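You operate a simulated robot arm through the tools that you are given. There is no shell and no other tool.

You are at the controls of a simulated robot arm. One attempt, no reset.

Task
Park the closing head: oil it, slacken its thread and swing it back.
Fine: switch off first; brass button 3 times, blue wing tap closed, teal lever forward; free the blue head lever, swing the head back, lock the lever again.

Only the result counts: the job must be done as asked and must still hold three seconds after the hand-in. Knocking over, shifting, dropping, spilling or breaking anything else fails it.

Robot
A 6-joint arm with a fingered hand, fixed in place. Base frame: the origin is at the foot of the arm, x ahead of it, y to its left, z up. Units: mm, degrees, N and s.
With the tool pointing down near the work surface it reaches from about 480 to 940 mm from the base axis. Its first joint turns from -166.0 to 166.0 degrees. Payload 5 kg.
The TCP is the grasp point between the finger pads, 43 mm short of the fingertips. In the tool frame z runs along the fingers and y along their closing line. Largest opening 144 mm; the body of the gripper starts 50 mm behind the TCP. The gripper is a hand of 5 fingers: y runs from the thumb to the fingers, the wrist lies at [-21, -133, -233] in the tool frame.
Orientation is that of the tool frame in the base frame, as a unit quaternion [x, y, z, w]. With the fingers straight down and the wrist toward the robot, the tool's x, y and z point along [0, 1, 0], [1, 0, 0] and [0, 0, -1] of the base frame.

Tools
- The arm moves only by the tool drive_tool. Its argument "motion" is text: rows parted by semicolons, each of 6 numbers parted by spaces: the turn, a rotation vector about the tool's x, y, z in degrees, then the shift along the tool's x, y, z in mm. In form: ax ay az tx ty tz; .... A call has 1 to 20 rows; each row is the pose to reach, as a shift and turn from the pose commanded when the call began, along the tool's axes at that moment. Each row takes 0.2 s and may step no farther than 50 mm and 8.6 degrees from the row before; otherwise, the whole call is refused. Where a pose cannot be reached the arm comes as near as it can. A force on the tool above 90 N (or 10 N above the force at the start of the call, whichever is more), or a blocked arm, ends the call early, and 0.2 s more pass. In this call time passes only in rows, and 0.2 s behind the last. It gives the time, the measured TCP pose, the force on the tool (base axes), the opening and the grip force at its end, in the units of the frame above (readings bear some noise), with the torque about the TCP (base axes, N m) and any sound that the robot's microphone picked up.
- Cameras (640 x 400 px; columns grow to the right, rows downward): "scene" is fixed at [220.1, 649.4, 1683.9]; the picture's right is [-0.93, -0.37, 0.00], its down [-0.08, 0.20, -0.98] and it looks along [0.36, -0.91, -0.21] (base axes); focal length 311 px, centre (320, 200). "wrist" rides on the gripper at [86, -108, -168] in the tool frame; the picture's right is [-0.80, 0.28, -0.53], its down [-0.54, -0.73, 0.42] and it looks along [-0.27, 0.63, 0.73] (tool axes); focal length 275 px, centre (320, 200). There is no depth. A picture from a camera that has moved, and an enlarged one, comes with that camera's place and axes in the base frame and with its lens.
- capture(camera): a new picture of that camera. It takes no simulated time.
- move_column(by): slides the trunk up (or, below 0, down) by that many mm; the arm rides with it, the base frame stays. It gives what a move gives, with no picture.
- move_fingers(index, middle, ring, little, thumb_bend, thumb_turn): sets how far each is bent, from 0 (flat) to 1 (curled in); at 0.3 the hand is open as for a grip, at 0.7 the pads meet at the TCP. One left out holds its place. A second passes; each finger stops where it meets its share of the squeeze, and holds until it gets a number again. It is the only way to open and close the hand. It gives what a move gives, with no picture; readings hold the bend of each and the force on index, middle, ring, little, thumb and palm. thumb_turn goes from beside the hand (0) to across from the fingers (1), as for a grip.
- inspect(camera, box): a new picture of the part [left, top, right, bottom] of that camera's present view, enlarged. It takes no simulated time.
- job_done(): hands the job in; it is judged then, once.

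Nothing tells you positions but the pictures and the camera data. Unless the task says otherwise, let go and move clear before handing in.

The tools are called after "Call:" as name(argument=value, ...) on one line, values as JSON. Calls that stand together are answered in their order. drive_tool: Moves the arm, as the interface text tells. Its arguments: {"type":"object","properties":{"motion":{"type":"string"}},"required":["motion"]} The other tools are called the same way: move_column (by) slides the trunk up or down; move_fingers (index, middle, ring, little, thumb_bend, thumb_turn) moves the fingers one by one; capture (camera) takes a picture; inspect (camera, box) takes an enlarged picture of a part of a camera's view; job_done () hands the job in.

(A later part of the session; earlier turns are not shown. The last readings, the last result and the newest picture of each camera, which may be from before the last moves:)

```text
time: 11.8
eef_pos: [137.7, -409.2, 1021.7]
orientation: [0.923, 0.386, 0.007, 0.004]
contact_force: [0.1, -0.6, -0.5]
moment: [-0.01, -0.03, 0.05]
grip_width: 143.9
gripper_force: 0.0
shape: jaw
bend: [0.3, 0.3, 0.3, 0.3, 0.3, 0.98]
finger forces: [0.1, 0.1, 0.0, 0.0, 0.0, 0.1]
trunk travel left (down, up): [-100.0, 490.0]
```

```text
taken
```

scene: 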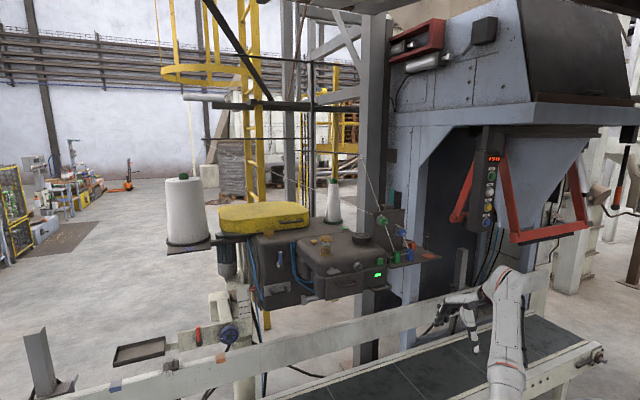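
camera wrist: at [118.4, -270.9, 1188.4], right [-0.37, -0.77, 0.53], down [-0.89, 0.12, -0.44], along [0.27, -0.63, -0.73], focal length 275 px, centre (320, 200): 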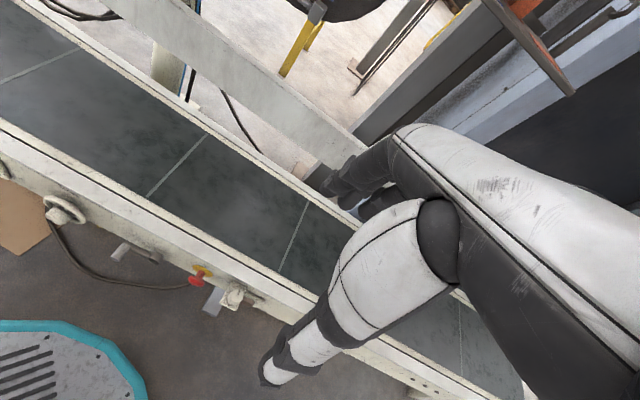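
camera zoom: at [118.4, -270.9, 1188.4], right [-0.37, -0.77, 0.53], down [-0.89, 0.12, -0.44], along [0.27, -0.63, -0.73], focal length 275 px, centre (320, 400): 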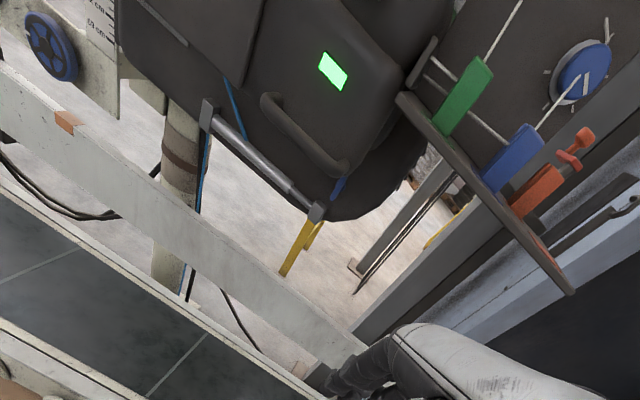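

There is a blue piece on the underside of the head near the right end, behind the handle. I'll enlarge it.

Call:
inspect(camera="wrist", box=[270, 0, 410, 2])

Call:
inspect(camera="wrist", box=[160, 0, 340, 2])

Call:
inspect(camera="wrist", box=[300, 0, 380, 2])

Call:
inspect(camera="wrist", box=[480, 0, 640, 60])

```text
4.57 times, centred on (340, 1) of wrist
camera zoom: at [118.4, -270.9, 1188.4], right [-0.37, -0.77, 0.53], down [-0.89, 0.12, -0.44], along [0.27, -0.63, -0.73], focal length 1258 px, centre (229, 1110)
```

zoom: 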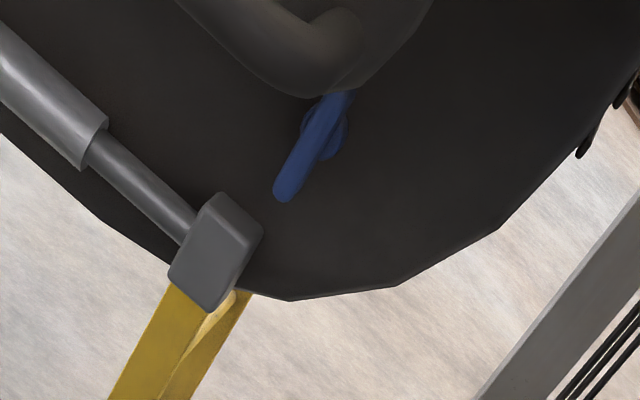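

```text
3.56 times, centred on (250, 1) of wrist
camera zoom: at [118.4, -270.9, 1188.4], right [-0.37, -0.77, 0.53], down [-0.89, 0.12, -0.44], along [0.27, -0.63, -0.73], focal length 979 px, centre (569, 908)
```

zoom: 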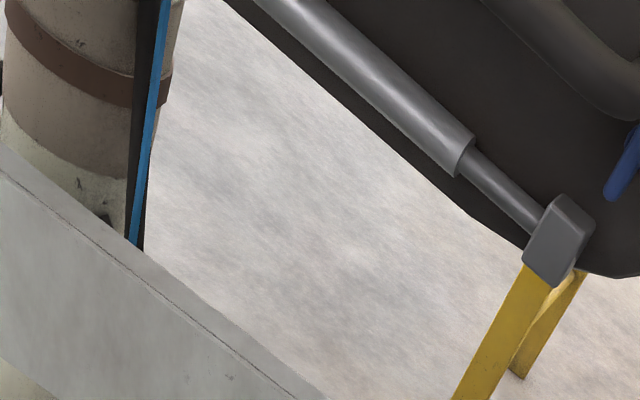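

```text
8.00 times, centred on (340, 1) of wrist
camera zoom: at [118.4, -270.9, 1188.4], right [-0.37, -0.77, 0.53], down [-0.89, 0.12, -0.44], along [0.27, -0.63, -0.73], focal length 2202 px, centre (160, 1792)
```

zoom: 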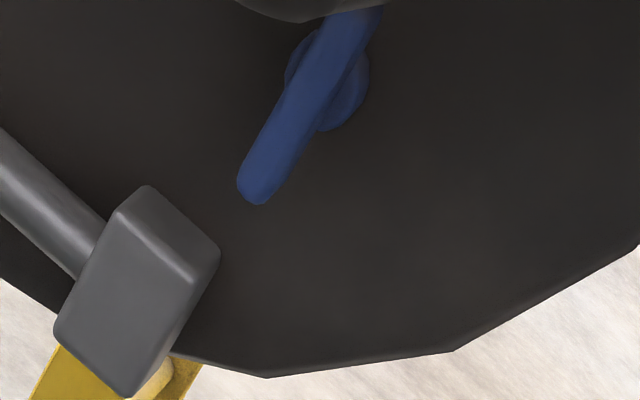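

```text
4.00 times, centred on (560, 30) of wrist
camera zoom: at [118.4, -270.9, 1188.4], right [-0.37, -0.77, 0.53], down [-0.89, 0.12, -0.44], along [0.27, -0.63, -0.73], focal length 1101 px, centre (-640, 880)
```

zoom: 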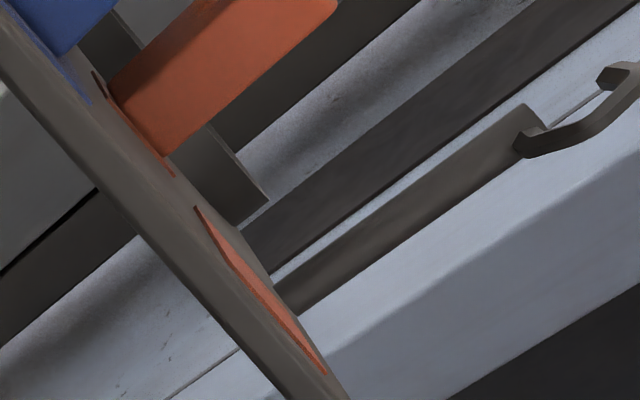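

I found the blue wing tap: a blade on a round boss low on the right of the head, just behind the front handle. I'll tilt the hand forward and come closer from below to see it properly.

Call:
drive_tool(motion="-5 0 0 0 20 0; -10 0 0 0 40 0; -15 0 0 0 60 0; -20 0 0 0 80 0; -25 0 0 0 100 0; -30 0 0 0 120 0")

Call:
capture(camera="wrist")

Call:
inspect(camera="wrist", box=[0, 0, 640, 1])

Call:
capture(camera="scene")

```text
time: 13.2
eef_pos: [223.5, -493.6, 1022.8]
orientation: [0.89, 0.37, 0.106, 0.243]
contact_force: [0.2, 0.6, 0.6]
moment: [0.01, 0.01, -0.07]
grip_width: 143.9
gripper_force: 0.0
shape: jaw
bend: [0.3, 0.3, 0.3, 0.3, 0.3, 0.98]
finger forces: [0.0, 0.0, 0.1, 0.0, 0.0, 0.1]
trunk travel left (down, up): [-100.0, 490.0]
```

```text
taken
camera wrist: at [155.8, -307.6, 1112.2], right [-0.59, -0.55, 0.6], down [-0.67, -0.09, -0.74], along [0.46, -0.83, -0.31], focal length 275 px, centre (320, 200)
```

wrist: 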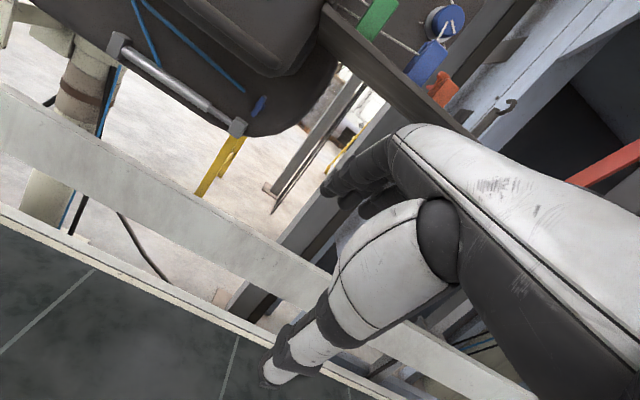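

```text
1.00 times, centred on (320, 0) of wrist (not enlarged: the box is as wide or as high as the picture)
camera zoom: at [155.8, -307.6, 1112.2], right [-0.59, -0.55, 0.6], down [-0.67, -0.09, -0.74], along [0.46, -0.83, -0.31], focal length 275 px, centre (320, 400)
```

zoom: 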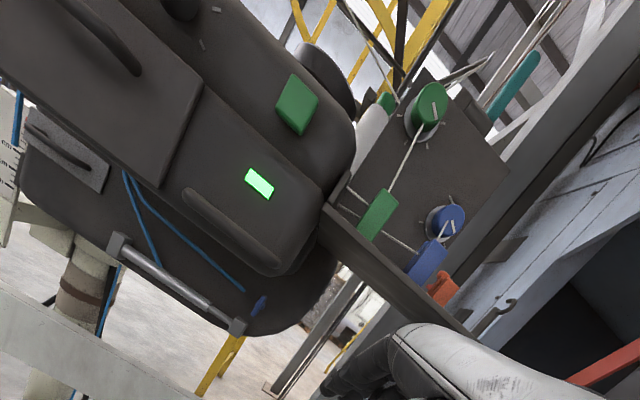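

```text
taken
```

scene: 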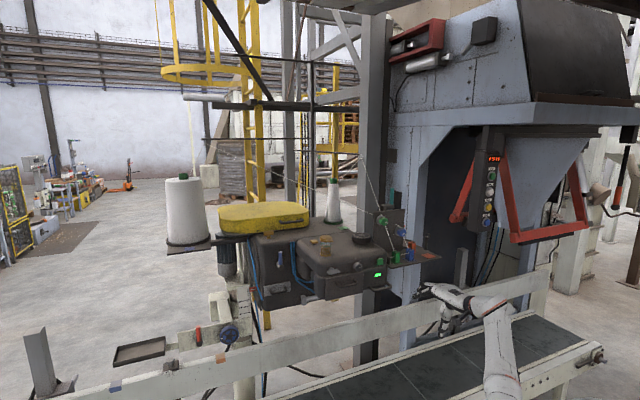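

The blue hose runs to that tap, on the front face of the rear body below the front box. I'll enlarge it to fix its place and angle.

Call:
inspect(camera="wrist", box=[220, 80, 300, 130])

Call:
inspect(camera="wrist", box=[90, 0, 330, 150])

Call:
inspect(camera="wrist", box=[400, 0, 560, 2])

```text
8.00 times, centred on (260, 105) of wrist
camera zoom: at [155.8, -307.6, 1112.2], right [-0.59, -0.55, 0.6], down [-0.67, -0.09, -0.74], along [0.46, -0.83, -0.31], focal length 2202 px, centre (800, 960)
```

zoom: 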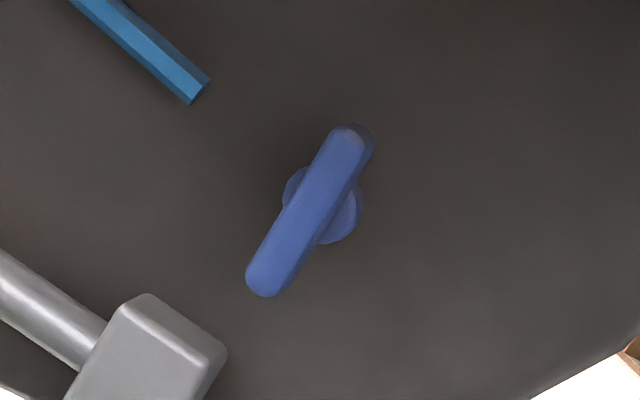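

```text
2.67 times, centred on (210, 75) of wrist
camera zoom: at [155.8, -307.6, 1112.2], right [-0.59, -0.55, 0.6], down [-0.67, -0.09, -0.74], along [0.46, -0.83, -0.31], focal length 734 px, centre (613, 533)
```

zoom: 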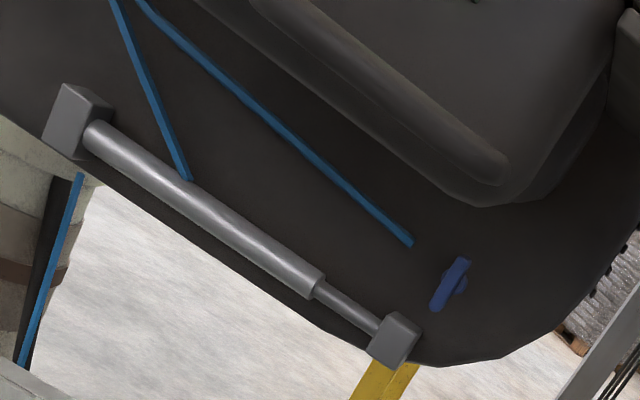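

```text
4.00 times, centred on (480, 1) of wrist
camera zoom: at [155.8, -307.6, 1112.2], right [-0.59, -0.55, 0.6], down [-0.67, -0.09, -0.74], along [0.46, -0.83, -0.31], focal length 1101 px, centre (-320, 996)
```

zoom: 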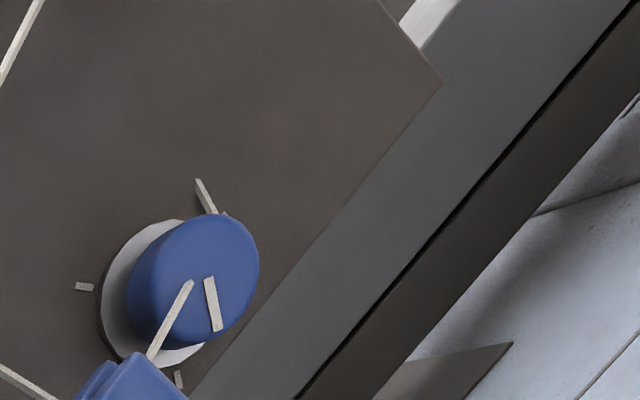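

The blue tap is at about (577,-659,1018) with its blade vertical, on the rear body's front face. Now I'll make a pointing hand with the index straight and the rest curled, and look at where the fingertip sits.

Call:
move_fingers(index=0, middle=1, ring=1, little=1, thumb_bend=0.6, thumb_turn=0.5)

Call:
capture(camera="wrist")

Call:
inspect(camera="scene", box=[390, 250, 550, 380])

```text
time: 14.2
eef_pos: [223.2, -493.9, 1021.9]
orientation: [0.891, 0.37, 0.107, 0.242]
contact_force: [0.1, -0.1, -0.3]
moment: [0.01, -0.01, 0.0]
grip_width: 164.9
gripper_force: 0.0
shape: fingers
bend: [0.0, 1.0, 1.0, 1.0, 0.6, 0.51]
finger forces: [0.1, 0.1, 0.0, 0.1, 0.0, 0.0]
trunk travel left (down, up): [-100.0, 490.0]
```

```text
taken
camera wrist: at [155.6, -307.6, 1112.2], right [-0.58, -0.55, 0.6], down [-0.67, -0.09, -0.74], along [0.46, -0.83, -0.31], focal length 275 px, centre (320, 200)
```

wrist: 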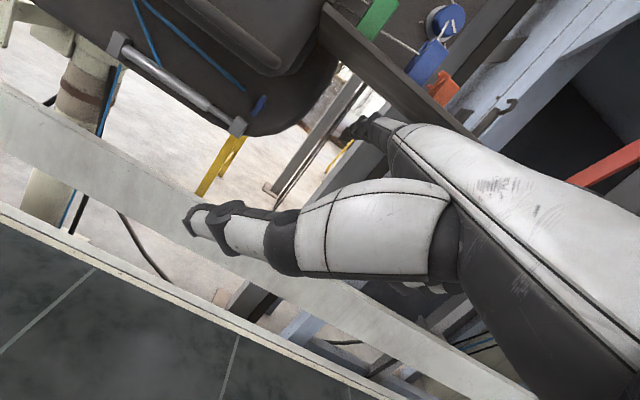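

```text
3.08 times, centred on (470, 315) of scene
camera zoom: at [220.1, 649.4, 1683.9], right [-0.93, -0.37, 0.0], down [-0.08, 0.2, -0.98], along [0.36, -0.91, -0.21], focal length 956 px, centre (-142, -154)
```

zoom: 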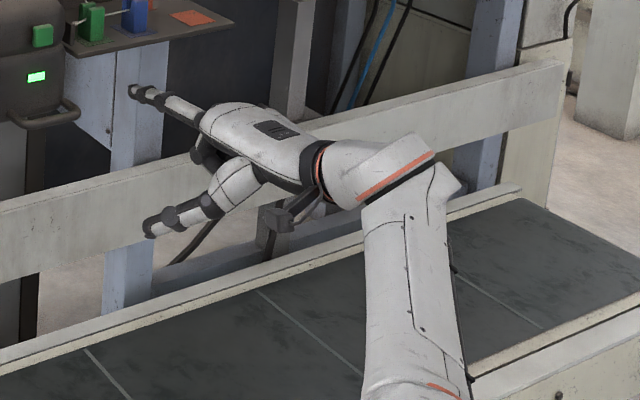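

The straight index tip sits about 31 mm along tool x and 118 mm along tool y from the TCP. Next I'll back out, square the hand and rise in front of the head to study the switch knob.

Call:
drive_tool(motion="5 0 0 0 -25 -15; 10 0 0 20 -50 -30; 15 0 0 60 -75 -44; 20 0 0 105 -75 -44; 25 0 0 150 -75 -44; 30 0 0 191 -75 -44")

Call:
move_column(by=230)

Call:
inspect(camera="wrist", box=[0, 0, 640, 1])

Call:
capture(camera="wrist")

```text
time: 15.6
eef_pos: [293.2, -296.6, 1021.5]
orientation: [0.923, 0.385, 0.007, 0.004]
contact_force: [0.3, 0.2, 0.4]
moment: [0.0, -0.07, -0.02]
grip_width: 164.7
gripper_force: 0.0
shape: fingers
bend: [0.0, 1.0, 1.0, 1.0, 0.6, 0.51]
finger forces: [0.0, 0.0, 0.0, 0.0, 0.0, 0.0]
trunk travel left (down, up): [-100.0, 490.0]
```

```text
time: 18.0
eef_pos: [294.2, -297.7, 1252.1]
orientation: [0.923, 0.385, 0.007, 0.004]
contact_force: [0.9, 0.0, 0.7]
moment: [0.02, 0.01, 0.0]
grip_width: 164.9
gripper_force: 0.1
shape: fingers
bend: [0.0, 1.0, 1.0, 1.0, 0.6, 0.51]
finger forces: [0.1, 0.1, 0.0, 0.1, 0.1, 0.0]
trunk travel left (down, up): [-330.0, 260.0]
```

```text
1.00 times, centred on (320, 0) of wrist (not enlarged: the box is as wide or as high as the picture)
camera zoom: at [275.0, -159.4, 1418.5], right [-0.37, -0.77, 0.53], down [-0.89, 0.12, -0.44], along [0.27, -0.63, -0.73], focal length 275 px, centre (320, 400)
```

zoom: 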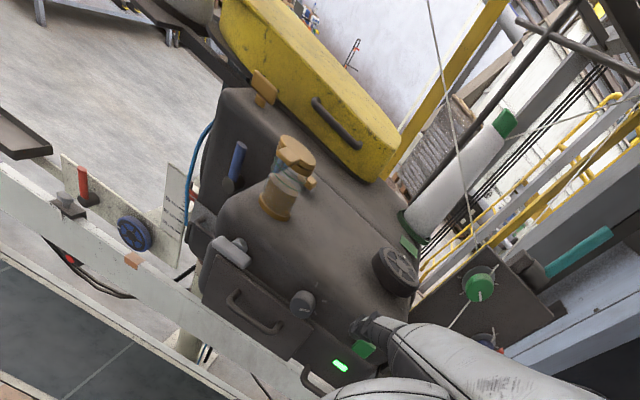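

```text
taken
camera wrist: at [275.0, -159.4, 1418.5], right [-0.37, -0.77, 0.53], down [-0.89, 0.12, -0.44], along [0.27, -0.63, -0.73], focal length 275 px, centre (320, 200)
```

wrist: 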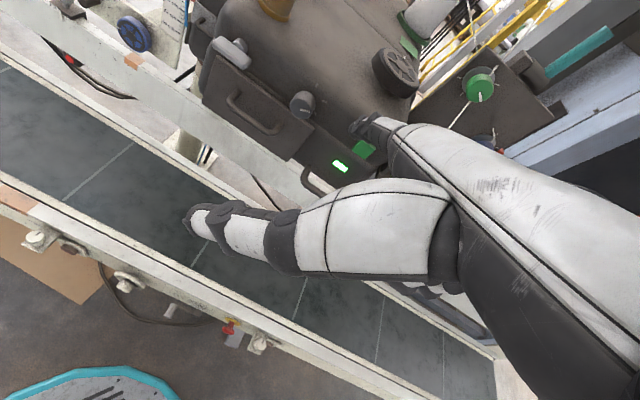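

Call:
inspect(camera="wrist", box=[270, 75, 350, 125])

Call:
inspect(camera="wrist", box=[190, 20, 410, 180])

Call:
inspect(camera="scene", box=[340, 255, 390, 285])

Call:
inspect(camera="wrist", box=[320, 100, 410, 160])

```text
8.00 times, centred on (310, 100) of wrist
camera zoom: at [275.0, -159.4, 1418.5], right [-0.37, -0.77, 0.53], down [-0.89, 0.12, -0.44], along [0.27, -0.63, -0.73], focal length 2202 px, centre (400, 1000)
```

zoom: 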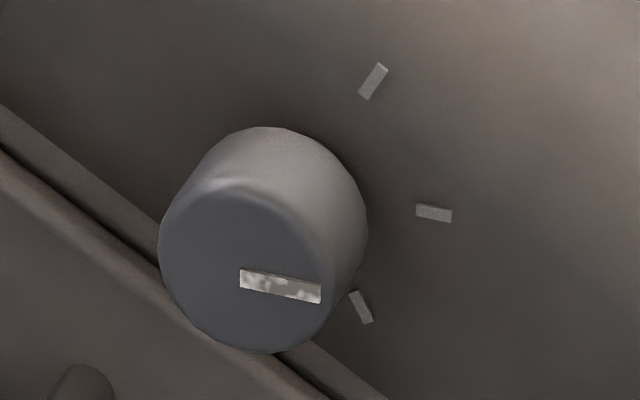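

```text
2.50 times, centred on (300, 100) of wrist
camera zoom: at [275.0, -159.4, 1418.5], right [-0.37, -0.77, 0.53], down [-0.89, 0.12, -0.44], along [0.27, -0.63, -0.73], focal length 688 px, centre (370, 450)
```

zoom: 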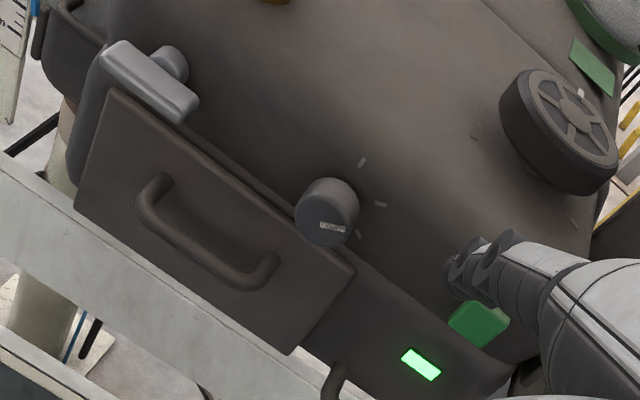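

```text
12.80 times, centred on (365, 270) of scene
camera zoom: at [220.1, 649.4, 1683.9], right [-0.93, -0.37, 0.0], down [-0.08, 0.2, -0.98], along [0.36, -0.91, -0.21], focal length 3978 px, centre (-256, -696)
```

zoom: 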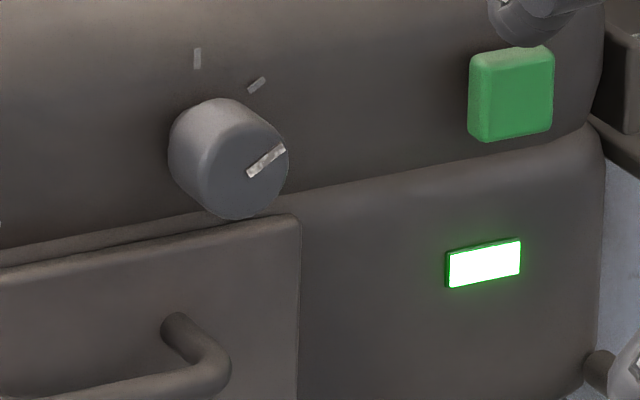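

```text
6.67 times, centred on (365, 130) of wrist
camera zoom: at [275.0, -159.4, 1418.5], right [-0.37, -0.77, 0.53], down [-0.89, 0.12, -0.44], along [0.27, -0.63, -0.73], focal length 1835 px, centre (20, 667)
```

zoom: 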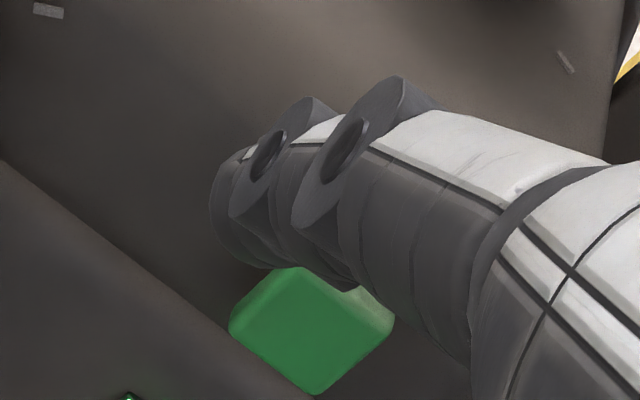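

The grey knob has three ticks and points to the middle one, and a green block sits above a lit green lamp. My finger hides the green block, so I'll curl the index and look closer to decide which is the switch.

Call:
move_fingers(index=0.8)

Call:
inspect(camera="wrist", box=[330, 125, 390, 165])

Call:
inspect(camera="wrist", box=[340, 140, 380, 165])

Call:
inspect(camera="scene", box=[370, 255, 395, 270])

Call:
inspect(camera="scene", box=[385, 235, 435, 265])

```text
time: 19.0
eef_pos: [294.1, -296.7, 1251.0]
orientation: [0.923, 0.385, 0.007, 0.004]
contact_force: [0.0, 1.7, 0.3]
moment: [0.03, 0.0, 0.0]
grip_width: 69.7
gripper_force: 0.0
shape: fingers
bend: [0.8, 1.0, 1.0, 1.0, 0.6, 0.51]
finger forces: [0.1, 0.0, 0.1, 0.1, 0.1, 0.0]
trunk travel left (down, up): [-330.0, 260.0]
```

```text
10.00 times, centred on (360, 145) of wrist
camera zoom: at [275.0, -159.4, 1418.6], right [-0.37, -0.77, 0.53], down [-0.89, 0.12, -0.44], along [0.27, -0.63, -0.73], focal length 2753 px, centre (-80, 750)
```

zoom: 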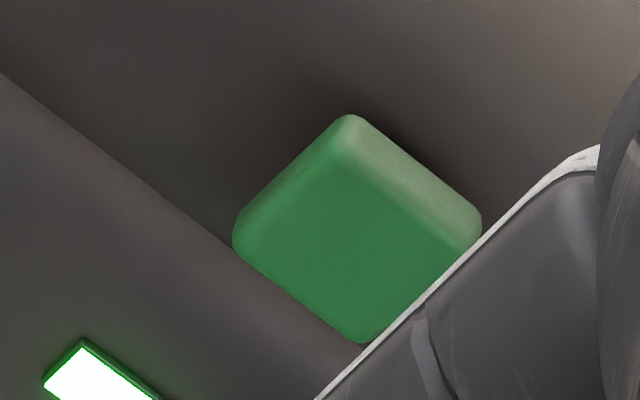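

```text
16.00 times, centred on (360, 152) of wrist
camera zoom: at [275.0, -159.4, 1418.6], right [-0.37, -0.77, 0.53], down [-0.89, 0.12, -0.44], along [0.27, -0.63, -0.73], focal length 4404 px, centre (-320, 960)
```

zoom: 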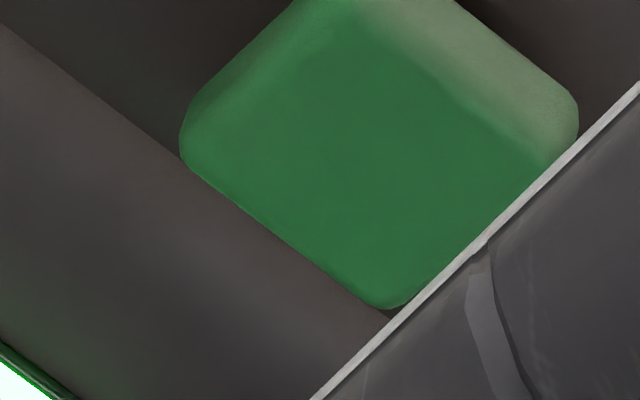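

```text
16.00 times, centred on (382, 262) of scene
camera zoom: at [220.1, 649.4, 1683.9], right [-0.93, -0.37, 0.0], down [-0.08, 0.2, -0.98], along [0.36, -0.91, -0.21], focal length 4973 px, centre (-680, -800)
```

zoom: 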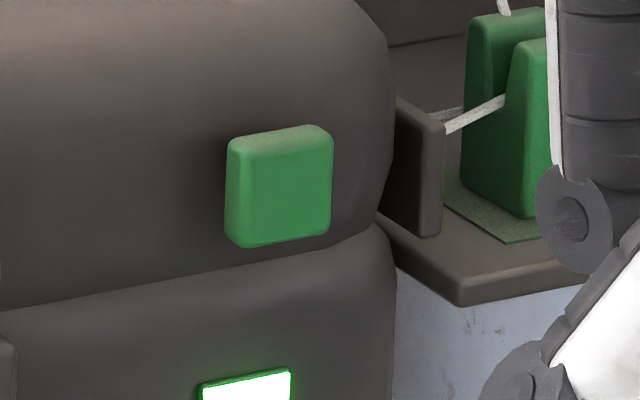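

```text
12.80 times, centred on (410, 250) of scene
camera zoom: at [220.1, 649.4, 1683.9], right [-0.93, -0.37, 0.0], down [-0.08, 0.2, -0.98], along [0.36, -0.91, -0.21], focal length 3978 px, centre (-832, -440)
```

zoom: 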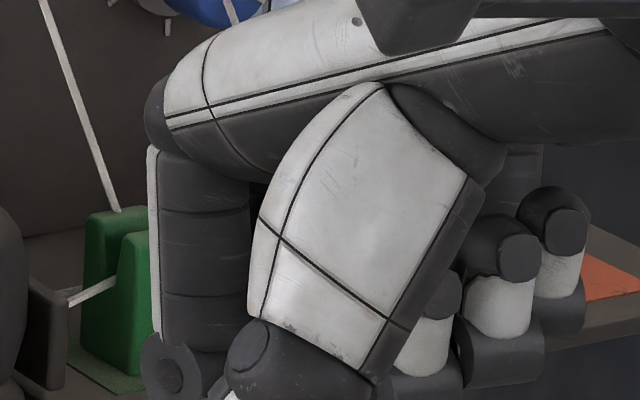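

The green block is a plain push button (like a start button), so the three-position knob beside it looks like the switch, currently at the middle tick with the lamp lit. I'll form a thumb-and-index pinch and see where the tips are.

Call:
move_fingers(index=0.5, middle=1, ring=1, little=1, thumb_bend=0.5, thumb_turn=1)

Call:
capture(camera="wrist")

Call:
inspect(camera="scene", box=[360, 200, 480, 300])

Call:
inspect(camera="wrist", box=[240, 120, 440, 320])

```text
time: 20.0
eef_pos: [293.8, -297.3, 1252.2]
orientation: [0.923, 0.385, 0.007, 0.004]
contact_force: [0.7, -0.1, 0.4]
moment: [0.03, 0.0, -0.03]
grip_width: 78.0
gripper_force: 0.1
shape: fingers
bend: [0.5, 1.0, 1.0, 1.0, 0.5, 1.0]
finger forces: [0.2, 0.0, 0.1, 0.1, 0.1, 0.1]
trunk travel left (down, up): [-330.0, 260.0]
```

```text
taken
camera wrist: at [275.0, -159.4, 1418.6], right [-0.37, -0.77, 0.53], down [-0.89, 0.12, -0.44], along [0.27, -0.63, -0.73], focal length 275 px, centre (320, 200)
```

wrist: 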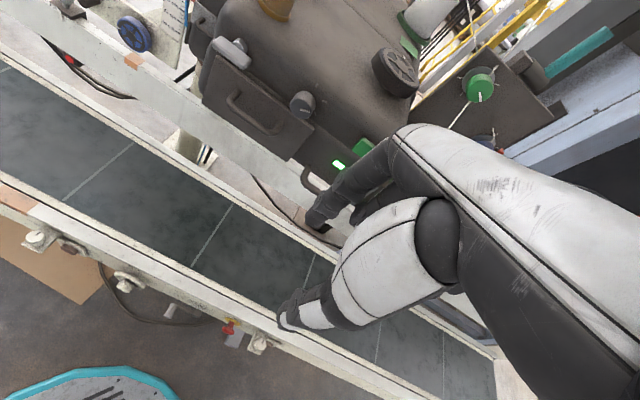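

```text
4.00 times, centred on (420, 250) of scene
camera zoom: at [220.1, 649.4, 1683.9], right [-0.93, -0.37, 0.0], down [-0.08, 0.2, -0.98], along [0.36, -0.91, -0.21], focal length 1243 px, centre (-80, 0)
```

zoom: 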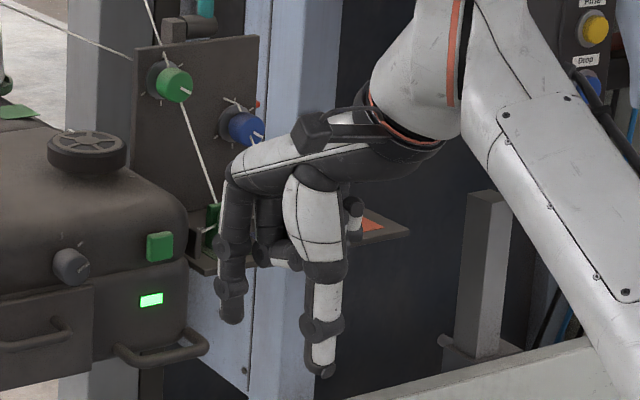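

```text
2.00 times, centred on (340, 220) of wrist
camera zoom: at [275.0, -159.4, 1418.6], right [-0.37, -0.77, 0.53], down [-0.89, 0.12, -0.44], along [0.27, -0.63, -0.73], focal length 551 px, centre (280, 160)
```

zoom: 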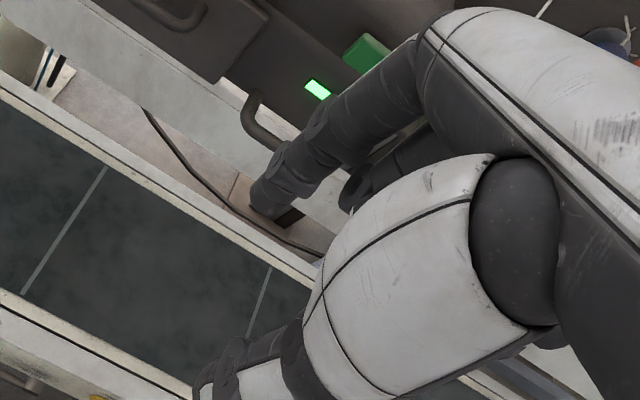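

The knob's lower half is crowded by the drawer plate, so a full pinch turn is awkward. Instead I'll press the straight index pad on top of the knob and drag it left towards the 12 o'clock tick, starting from a hover just above it.

Call:
move_fingers(index=0, thumb_bend=0.6)

Call:
drive_tool(motion="-5 0 0 5 21 12; -10 0 0 10 42 24; -15 0 0 16 63 37; -20 0 0 21 84 49; -25 0 0 26 106 60")

Call:
capture(camera="wrist")

Call:
inspect(camera="scene", box=[340, 240, 400, 280])

Call:
inspect(camera="wrist", box=[270, 50, 430, 160])

```text
time: 21.0
eef_pos: [293.9, -296.4, 1251.9]
orientation: [0.923, 0.385, 0.007, 0.004]
contact_force: [0.3, 0.1, 0.0]
moment: [0.02, -0.02, -0.03]
grip_width: 156.9
gripper_force: 0.0
shape: fingers
bend: [0.0, 1.0, 1.0, 1.0, 0.6, 1.0]
finger forces: [0.1, 0.0, 0.0, 0.0, 0.0, 0.0]
trunk travel left (down, up): [-330.0, 260.0]
```

```text
time: 22.2
eef_pos: [393.9, -367.5, 1174.2]
orientation: [0.906, 0.372, 0.086, 0.183]
contact_force: [-7.3, 4.4, 11.0]
moment: [-1.19, -1.59, -0.08]
grip_width: 166.2
gripper_force: 5.7
shape: fingers
bend: [0.0, 1.0, 1.0, 1.0, 0.6, 1.0]
finger forces: [11.4, 0.1, 0.0, 0.0, 0.0, 0.1]
trunk travel left (down, up): [-330.0, 260.0]
```

```text
taken
camera wrist: at [336.1, -190.1, 1285.8], right [-0.54, -0.6, 0.59], down [-0.73, -0.02, -0.69], along [0.43, -0.8, -0.43], focal length 275 px, centre (320, 200)
```

wrist: 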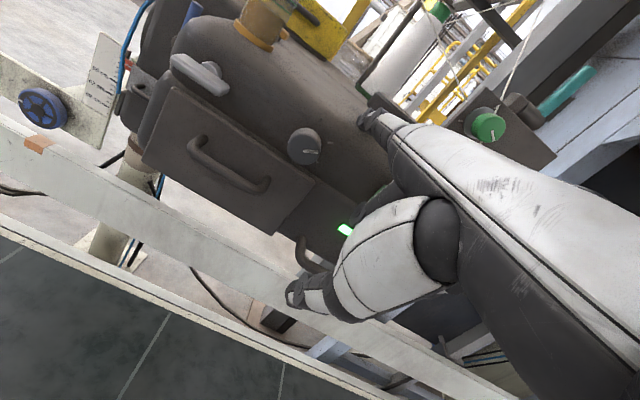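

```text
10.00 times, centred on (370, 260) of scene
camera zoom: at [220.1, 649.4, 1683.9], right [-0.93, -0.37, 0.0], down [-0.08, 0.2, -0.98], along [0.36, -0.91, -0.21], focal length 3108 px, centre (-180, -400)
```

zoom: 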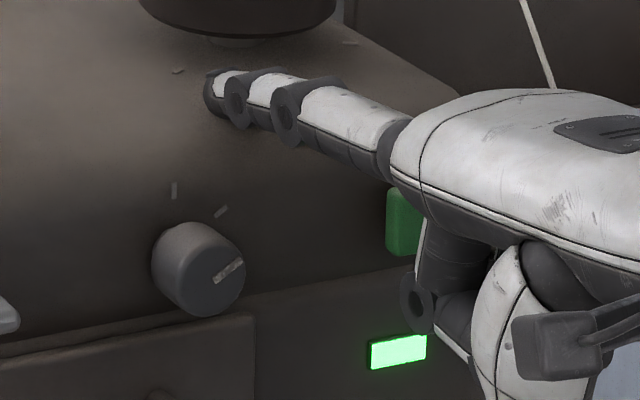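

```text
3.64 times, centred on (350, 105) of wrist
camera zoom: at [336.1, -190.1, 1285.8], right [-0.54, -0.6, 0.59], down [-0.73, -0.02, -0.69], along [0.43, -0.8, -0.43], focal length 1001 px, centre (211, 546)
```

zoom: 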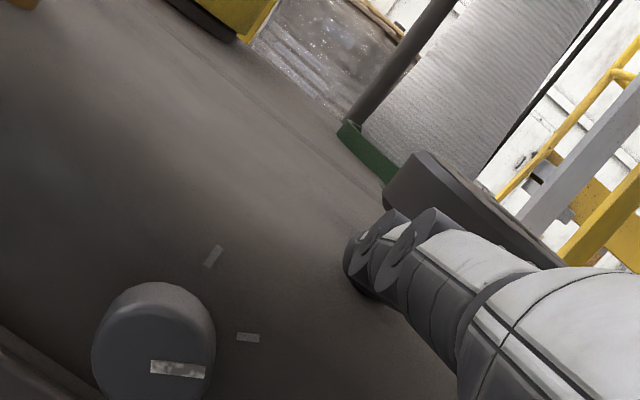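

The index already touches the rounded top of the head (about 11 N), because the finger is longer than I took it to be. I'll lift away and re-measure.

Call:
drive_tool(motion="0 0 0 0 -4 -16; 0 0 0 0 -8 -31")

Call:
inspect(camera="scene", box=[340, 240, 400, 280])

Call:
inspect(camera="wrist", box=[270, 50, 430, 160])

```text
time: 23.0
eef_pos: [391.1, -357.7, 1177.0]
orientation: [0.907, 0.379, 0.081, 0.162]
contact_force: [0.1, -5.3, 9.1]
moment: [-0.42, -0.85, -0.51]
grip_width: 167.8
gripper_force: 4.2
shape: fingers
bend: [0.0, 1.0, 1.0, 1.0, 0.6, 1.0]
finger forces: [8.9, 0.0, 0.0, 0.0, 0.0, 0.0]
trunk travel left (down, up): [-330.0, 260.0]
stopped in row 2: the arm was blocked; the commanded pose is now the measured one
```

```text
10.00 times, centred on (370, 260) of scene
camera zoom: at [220.1, 649.4, 1683.9], right [-0.93, -0.37, 0.0], down [-0.08, 0.2, -0.98], along [0.36, -0.91, -0.21], focal length 3108 px, centre (-180, -400)
```

zoom: 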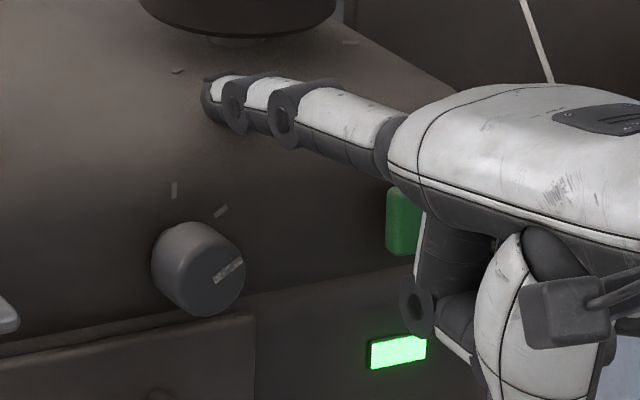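

```text
3.64 times, centred on (350, 105) of wrist
camera zoom: at [333.9, -186.3, 1297.1], right [-0.51, -0.63, 0.58], down [-0.74, -0.01, -0.67], along [0.43, -0.77, -0.47], focal length 1001 px, centre (211, 546)
```

zoom: 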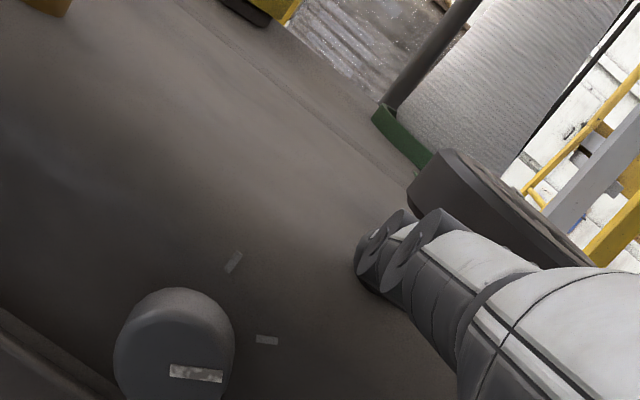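

The arm is near its folded limit here, so I'll lift the hand off with the trunk instead.

Call:
move_column(by=60)

Call:
inspect(camera="scene", box=[340, 200, 500, 300])

Call:
capture(camera="scene")

```text
time: 24.0
eef_pos: [390.7, -356.3, 1234.5]
orientation: [0.907, 0.381, 0.081, 0.159]
contact_force: [-0.1, 0.7, 0.1]
moment: [0.03, 0.02, -0.01]
grip_width: 157.3
gripper_force: 0.1
shape: fingers
bend: [0.0, 1.0, 1.0, 1.0, 0.6, 1.0]
finger forces: [0.1, 0.0, 0.0, 0.1, 0.0, 0.0]
trunk travel left (down, up): [-390.0, 200.0]
```

```text
4.00 times, centred on (420, 250) of scene
camera zoom: at [220.1, 649.4, 1683.9], right [-0.93, -0.37, 0.0], down [-0.08, 0.2, -0.98], along [0.36, -0.91, -0.21], focal length 1243 px, centre (-80, 0)
```

zoom: 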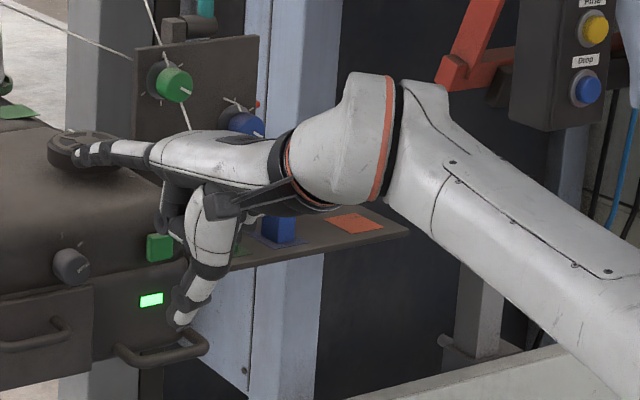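

```text
taken
```

scene: 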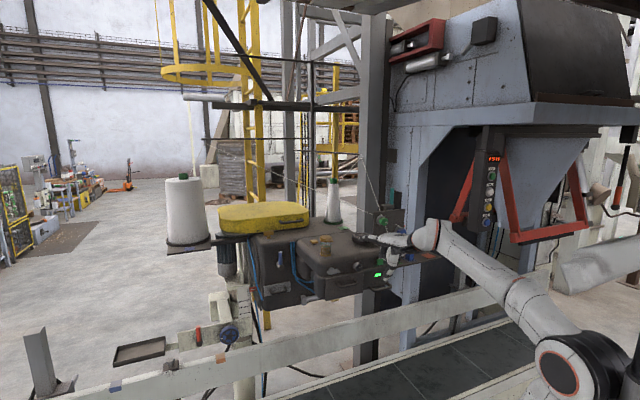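

The hand is free again, with the elbow folded low. I'll raise the hand with the arm and lower the trunk by the same amount, so the arm works from a better posture.

Call:
drive_tool(motion="0 0 0 0 12 -31; 0 0 0 0 23 -62; 0 0 0 0 35 -94; 0 0 0 0 47 -125; 0 0 0 0 58 -156")

Call:
capture(camera="scene")

```text
time: 25.2
eef_pos: [387.6, -358.9, 1403.9]
orientation: [0.907, 0.38, 0.082, 0.16]
contact_force: [0.2, 0.4, 0.0]
moment: [0.03, 0.03, 0.01]
grip_width: 156.9
gripper_force: 0.2
shape: fingers
bend: [0.0, 1.0, 1.0, 1.0, 0.6, 1.0]
finger forces: [0.1, 0.0, 0.1, 0.0, 0.0, 0.1]
trunk travel left (down, up): [-390.0, 200.0]
```

```text
taken
```

scene: 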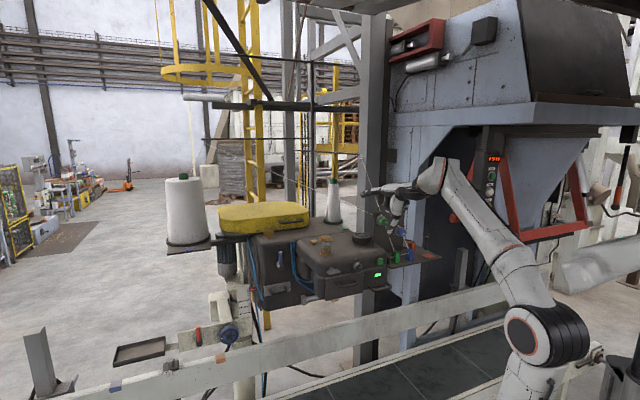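

The arm moves freely now. I'll lower the trunk, then hover the fingertip above the knob using the corrected fingertip offset.

Call:
move_column(by=-160)

Call:
inspect(camera="scene", box=[320, 200, 440, 280])

Call:
inspect(camera="wrist", box=[240, 60, 440, 190])

```text
time: 27.1
eef_pos: [387.5, -358.8, 1244.2]
orientation: [0.907, 0.38, 0.082, 0.161]
contact_force: [-0.5, 0.0, -0.2]
moment: [-0.01, 0.0, 0.01]
grip_width: 157.2
gripper_force: 0.0
shape: fingers
bend: [0.0, 1.0, 1.0, 1.0, 0.6, 1.0]
finger forces: [0.1, 0.1, 0.0, 0.0, 0.1, 0.0]
trunk travel left (down, up): [-230.0, 360.0]
```

```text
5.00 times, centred on (380, 240) of scene
camera zoom: at [220.1, 649.4, 1683.9], right [-0.93, -0.37, 0.0], down [-0.08, 0.2, -0.98], along [0.36, -0.91, -0.21], focal length 1554 px, centre (20, 0)
```

zoom: 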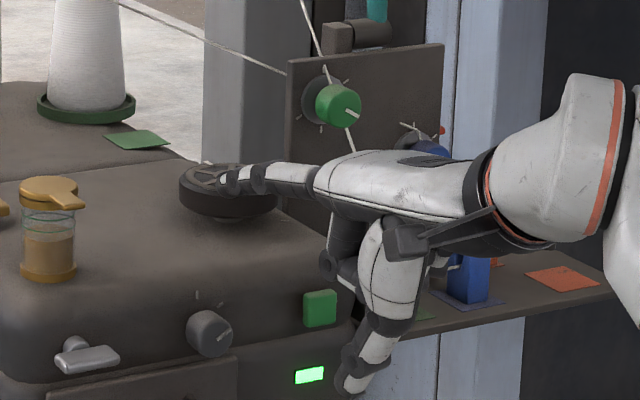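

```text
3.08 times, centred on (340, 125) of wrist
camera zoom: at [330.3, -188.0, 1364.1], right [-0.51, -0.63, 0.58], down [-0.75, -0.01, -0.67], along [0.43, -0.77, -0.47], focal length 847 px, centre (258, 431)
```

zoom: 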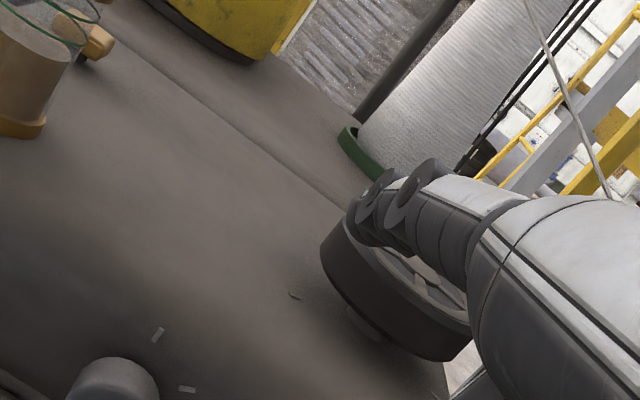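

Tip is now near (s 41, w −642, z 1305) in my line-aligned frame. I'll bring it over the knob, slightly nearer to me and lower.

Call:
drive_tool(motion="0 0 0 8 -19 25; 0 0 0 15 -38 50")

Call:
inspect(camera="scene", box=[340, 240, 400, 280])

Call:
inspect(camera="wrist", box=[270, 80, 410, 180])

```text
time: 27.6
eef_pos: [387.2, -334.8, 1185.5]
orientation: [0.907, 0.38, 0.081, 0.162]
contact_force: [0.0, -0.8, 4.8]
moment: [-0.29, -0.52, -0.09]
grip_width: 161.7
gripper_force: 2.2
shape: fingers
bend: [0.0, 1.0, 1.0, 1.0, 0.6, 1.0]
finger forces: [4.4, 0.1, 0.0, 0.0, 0.1, 0.1]
trunk travel left (down, up): [-230.0, 360.0]
```

```text
10.00 times, centred on (370, 260) of scene
camera zoom: at [220.1, 649.4, 1683.9], right [-0.93, -0.37, 0.0], down [-0.08, 0.2, -0.98], along [0.36, -0.91, -0.21], focal length 3108 px, centre (-180, -400)
```

zoom: 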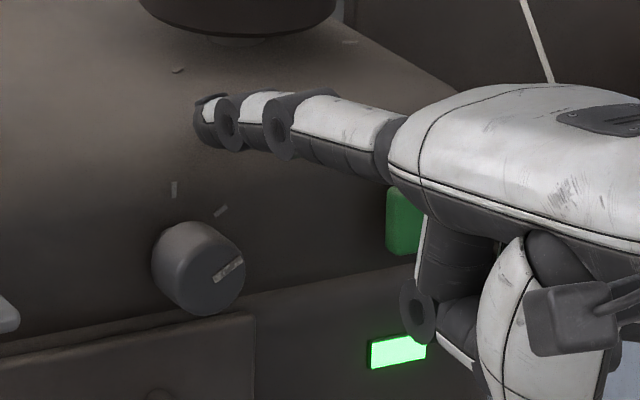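

```text
4.00 times, centred on (340, 130) of wrist
camera zoom: at [329.5, -164.4, 1305.6], right [-0.51, -0.63, 0.58], down [-0.74, -0.01, -0.67], along [0.43, -0.77, -0.47], focal length 1101 px, centre (240, 480)
```

zoom: 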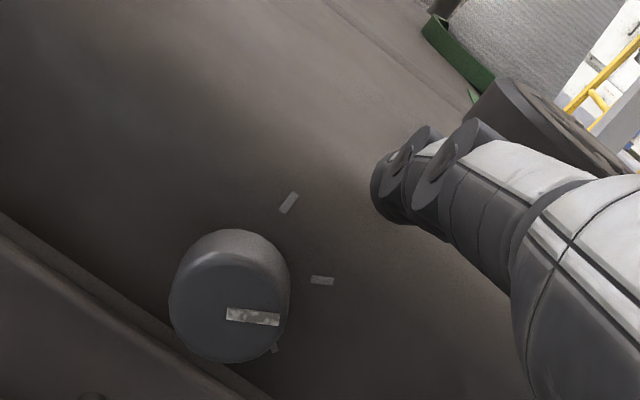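

With refined geometry the knob's face is near (477,-374,1207) and my fingertip near (490,-411,1247), so the tip is about 35 mm too deep. I'll lift slightly and shift toward me and left, to just above the knob.

Call:
drive_tool(motion="0 0 0 0.4 5.3 -14; 0 0 0 10.7 -13.4 -20.8; 0 0 0 10 -21.5 0.7")

Call:
inspect(camera="scene", box=[340, 240, 400, 280])

Call:
inspect(camera="wrist", box=[290, 90, 410, 170])

```text
time: 28.4
eef_pos: [381.8, -316.5, 1171.3]
orientation: [0.908, 0.381, 0.079, 0.156]
contact_force: [-3.7, 3.3, 1.2]
moment: [-0.33, -0.42, 0.04]
grip_width: 156.5
gripper_force: 2.7
shape: fingers
bend: [0.0, 1.0, 1.0, 1.0, 0.6, 1.0]
finger forces: [5.7, 0.0, 0.0, 0.1, 0.0, 0.0]
trunk travel left (down, up): [-230.0, 360.0]
```

```text
10.00 times, centred on (370, 260) of scene
camera zoom: at [220.1, 649.4, 1683.9], right [-0.93, -0.37, 0.0], down [-0.08, 0.2, -0.98], along [0.36, -0.91, -0.21], focal length 3108 px, centre (-180, -400)
```

zoom: 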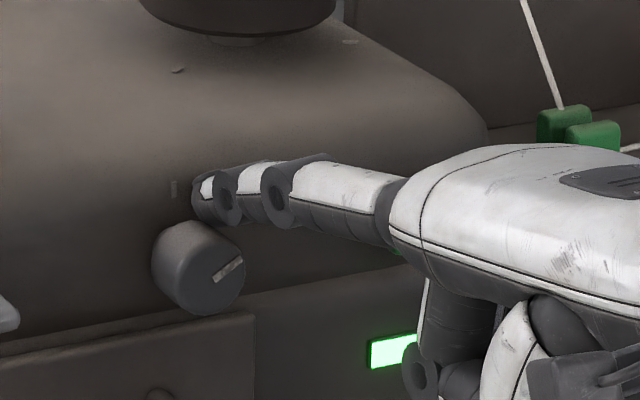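

```text
5.00 times, centred on (350, 130) of wrist
camera zoom: at [325.0, -146.4, 1293.9], right [-0.51, -0.64, 0.58], down [-0.75, 0.0, -0.66], along [0.42, -0.77, -0.48], focal length 1376 px, centre (170, 550)
```

zoom: 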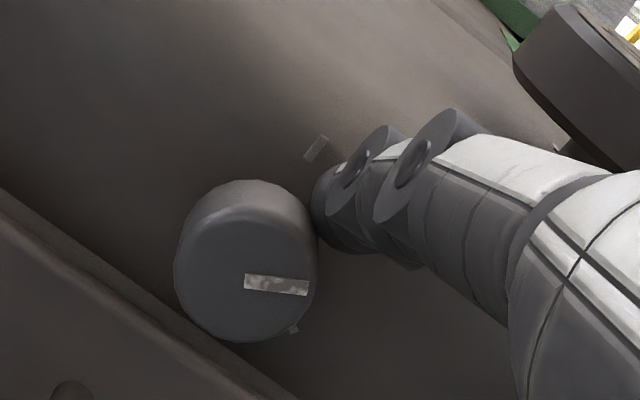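

The fingertip is touching the face to the right of the knob, at about its 1–2 o'clock. I'll ease back, go up and left to sit above the knob's top, then check.

Call:
drive_tool(motion="0 0 0 0 -5.6 -2.1; 0 0 0 0.4 0.8 -18.9; 0 0 0 12.4 0.8 -18.6")

Call:
inspect(camera="scene", box=[340, 240, 400, 280])

Call:
inspect(camera="wrist", box=[290, 90, 410, 170])

```text
time: 29.2
eef_pos: [384.2, -304.0, 1190.9]
orientation: [0.908, 0.38, 0.08, 0.158]
contact_force: [-0.4, 0.4, 0.4]
moment: [0.0, -0.03, 0.0]
grip_width: 157.4
gripper_force: 0.1
shape: fingers
bend: [0.0, 1.0, 1.0, 1.0, 0.6, 1.0]
finger forces: [0.0, 0.0, 0.0, 0.0, 0.0, 0.0]
trunk travel left (down, up): [-230.0, 360.0]
```

```text
10.00 times, centred on (370, 260) of scene
camera zoom: at [220.1, 649.4, 1683.9], right [-0.93, -0.37, 0.0], down [-0.08, 0.2, -0.98], along [0.36, -0.91, -0.21], focal length 3108 px, centre (-180, -400)
```

zoom: 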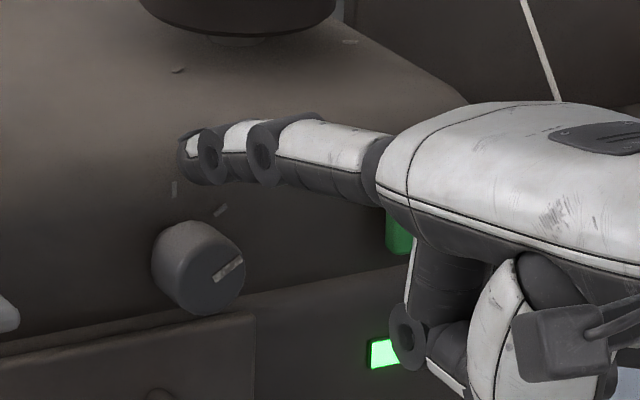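

```text
5.00 times, centred on (350, 130) of wrist
camera zoom: at [327.5, -132.7, 1312.8], right [-0.51, -0.64, 0.58], down [-0.75, 0.0, -0.66], along [0.42, -0.77, -0.47], focal length 1376 px, centre (170, 550)
```

zoom: 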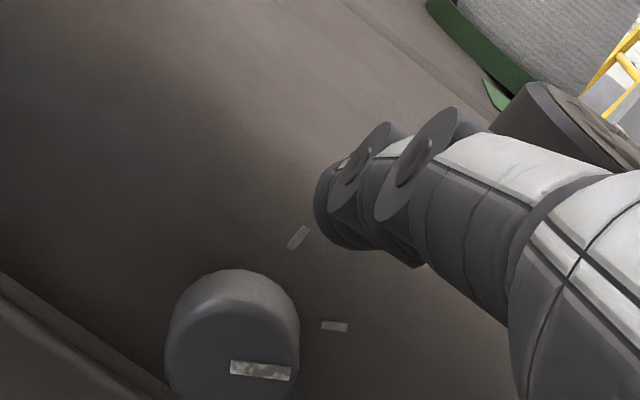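

The tip is now above the knob, about 20 mm up. I'll come down onto the knob's top in small steps.

Call:
drive_tool(motion="0 0 0 -8.2 -3.6 9.1; 0 0 0 -8.4 -6.4 16.6; 0 0 0 -8.5 -7.8 20.3")

Call:
inspect(camera="scene", box=[340, 240, 400, 280])

Call:
inspect(camera="wrist", box=[290, 90, 410, 170])

```text
time: 30.1
eef_pos: [382.5, -310.5, 1163.2]
orientation: [0.909, 0.381, 0.079, 0.151]
contact_force: [-23.9, 24.8, 15.3]
moment: [-2.84, -3.17, 0.67]
grip_width: 164.1
gripper_force: 20.5
shape: fingers
bend: [0.0, 1.0, 1.0, 1.0, 0.6, 1.0]
finger forces: [40.4, 0.0, 0.0, 0.1, 0.1, 0.0]
trunk travel left (down, up): [-230.0, 360.0]
```

```text
10.00 times, centred on (370, 260) of scene
camera zoom: at [220.1, 649.4, 1683.9], right [-0.93, -0.37, 0.0], down [-0.08, 0.2, -0.98], along [0.36, -0.91, -0.21], focal length 3108 px, centre (-180, -400)
```

zoom: 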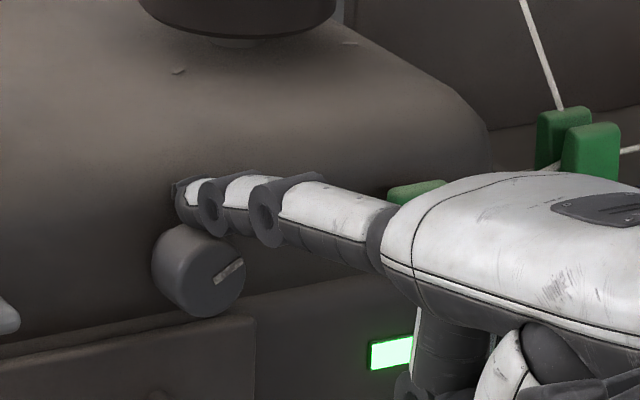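

```text
5.00 times, centred on (350, 130) of wrist
camera zoom: at [326.4, -142.2, 1287.2], right [-0.5, -0.64, 0.58], down [-0.75, 0.0, -0.66], along [0.42, -0.76, -0.49], focal length 1376 px, centre (170, 550)
```

zoom: 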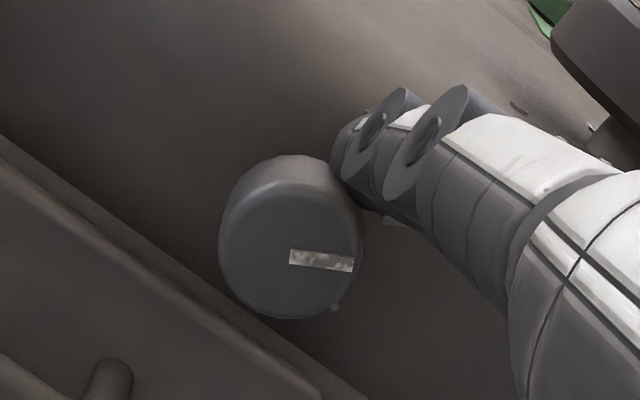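

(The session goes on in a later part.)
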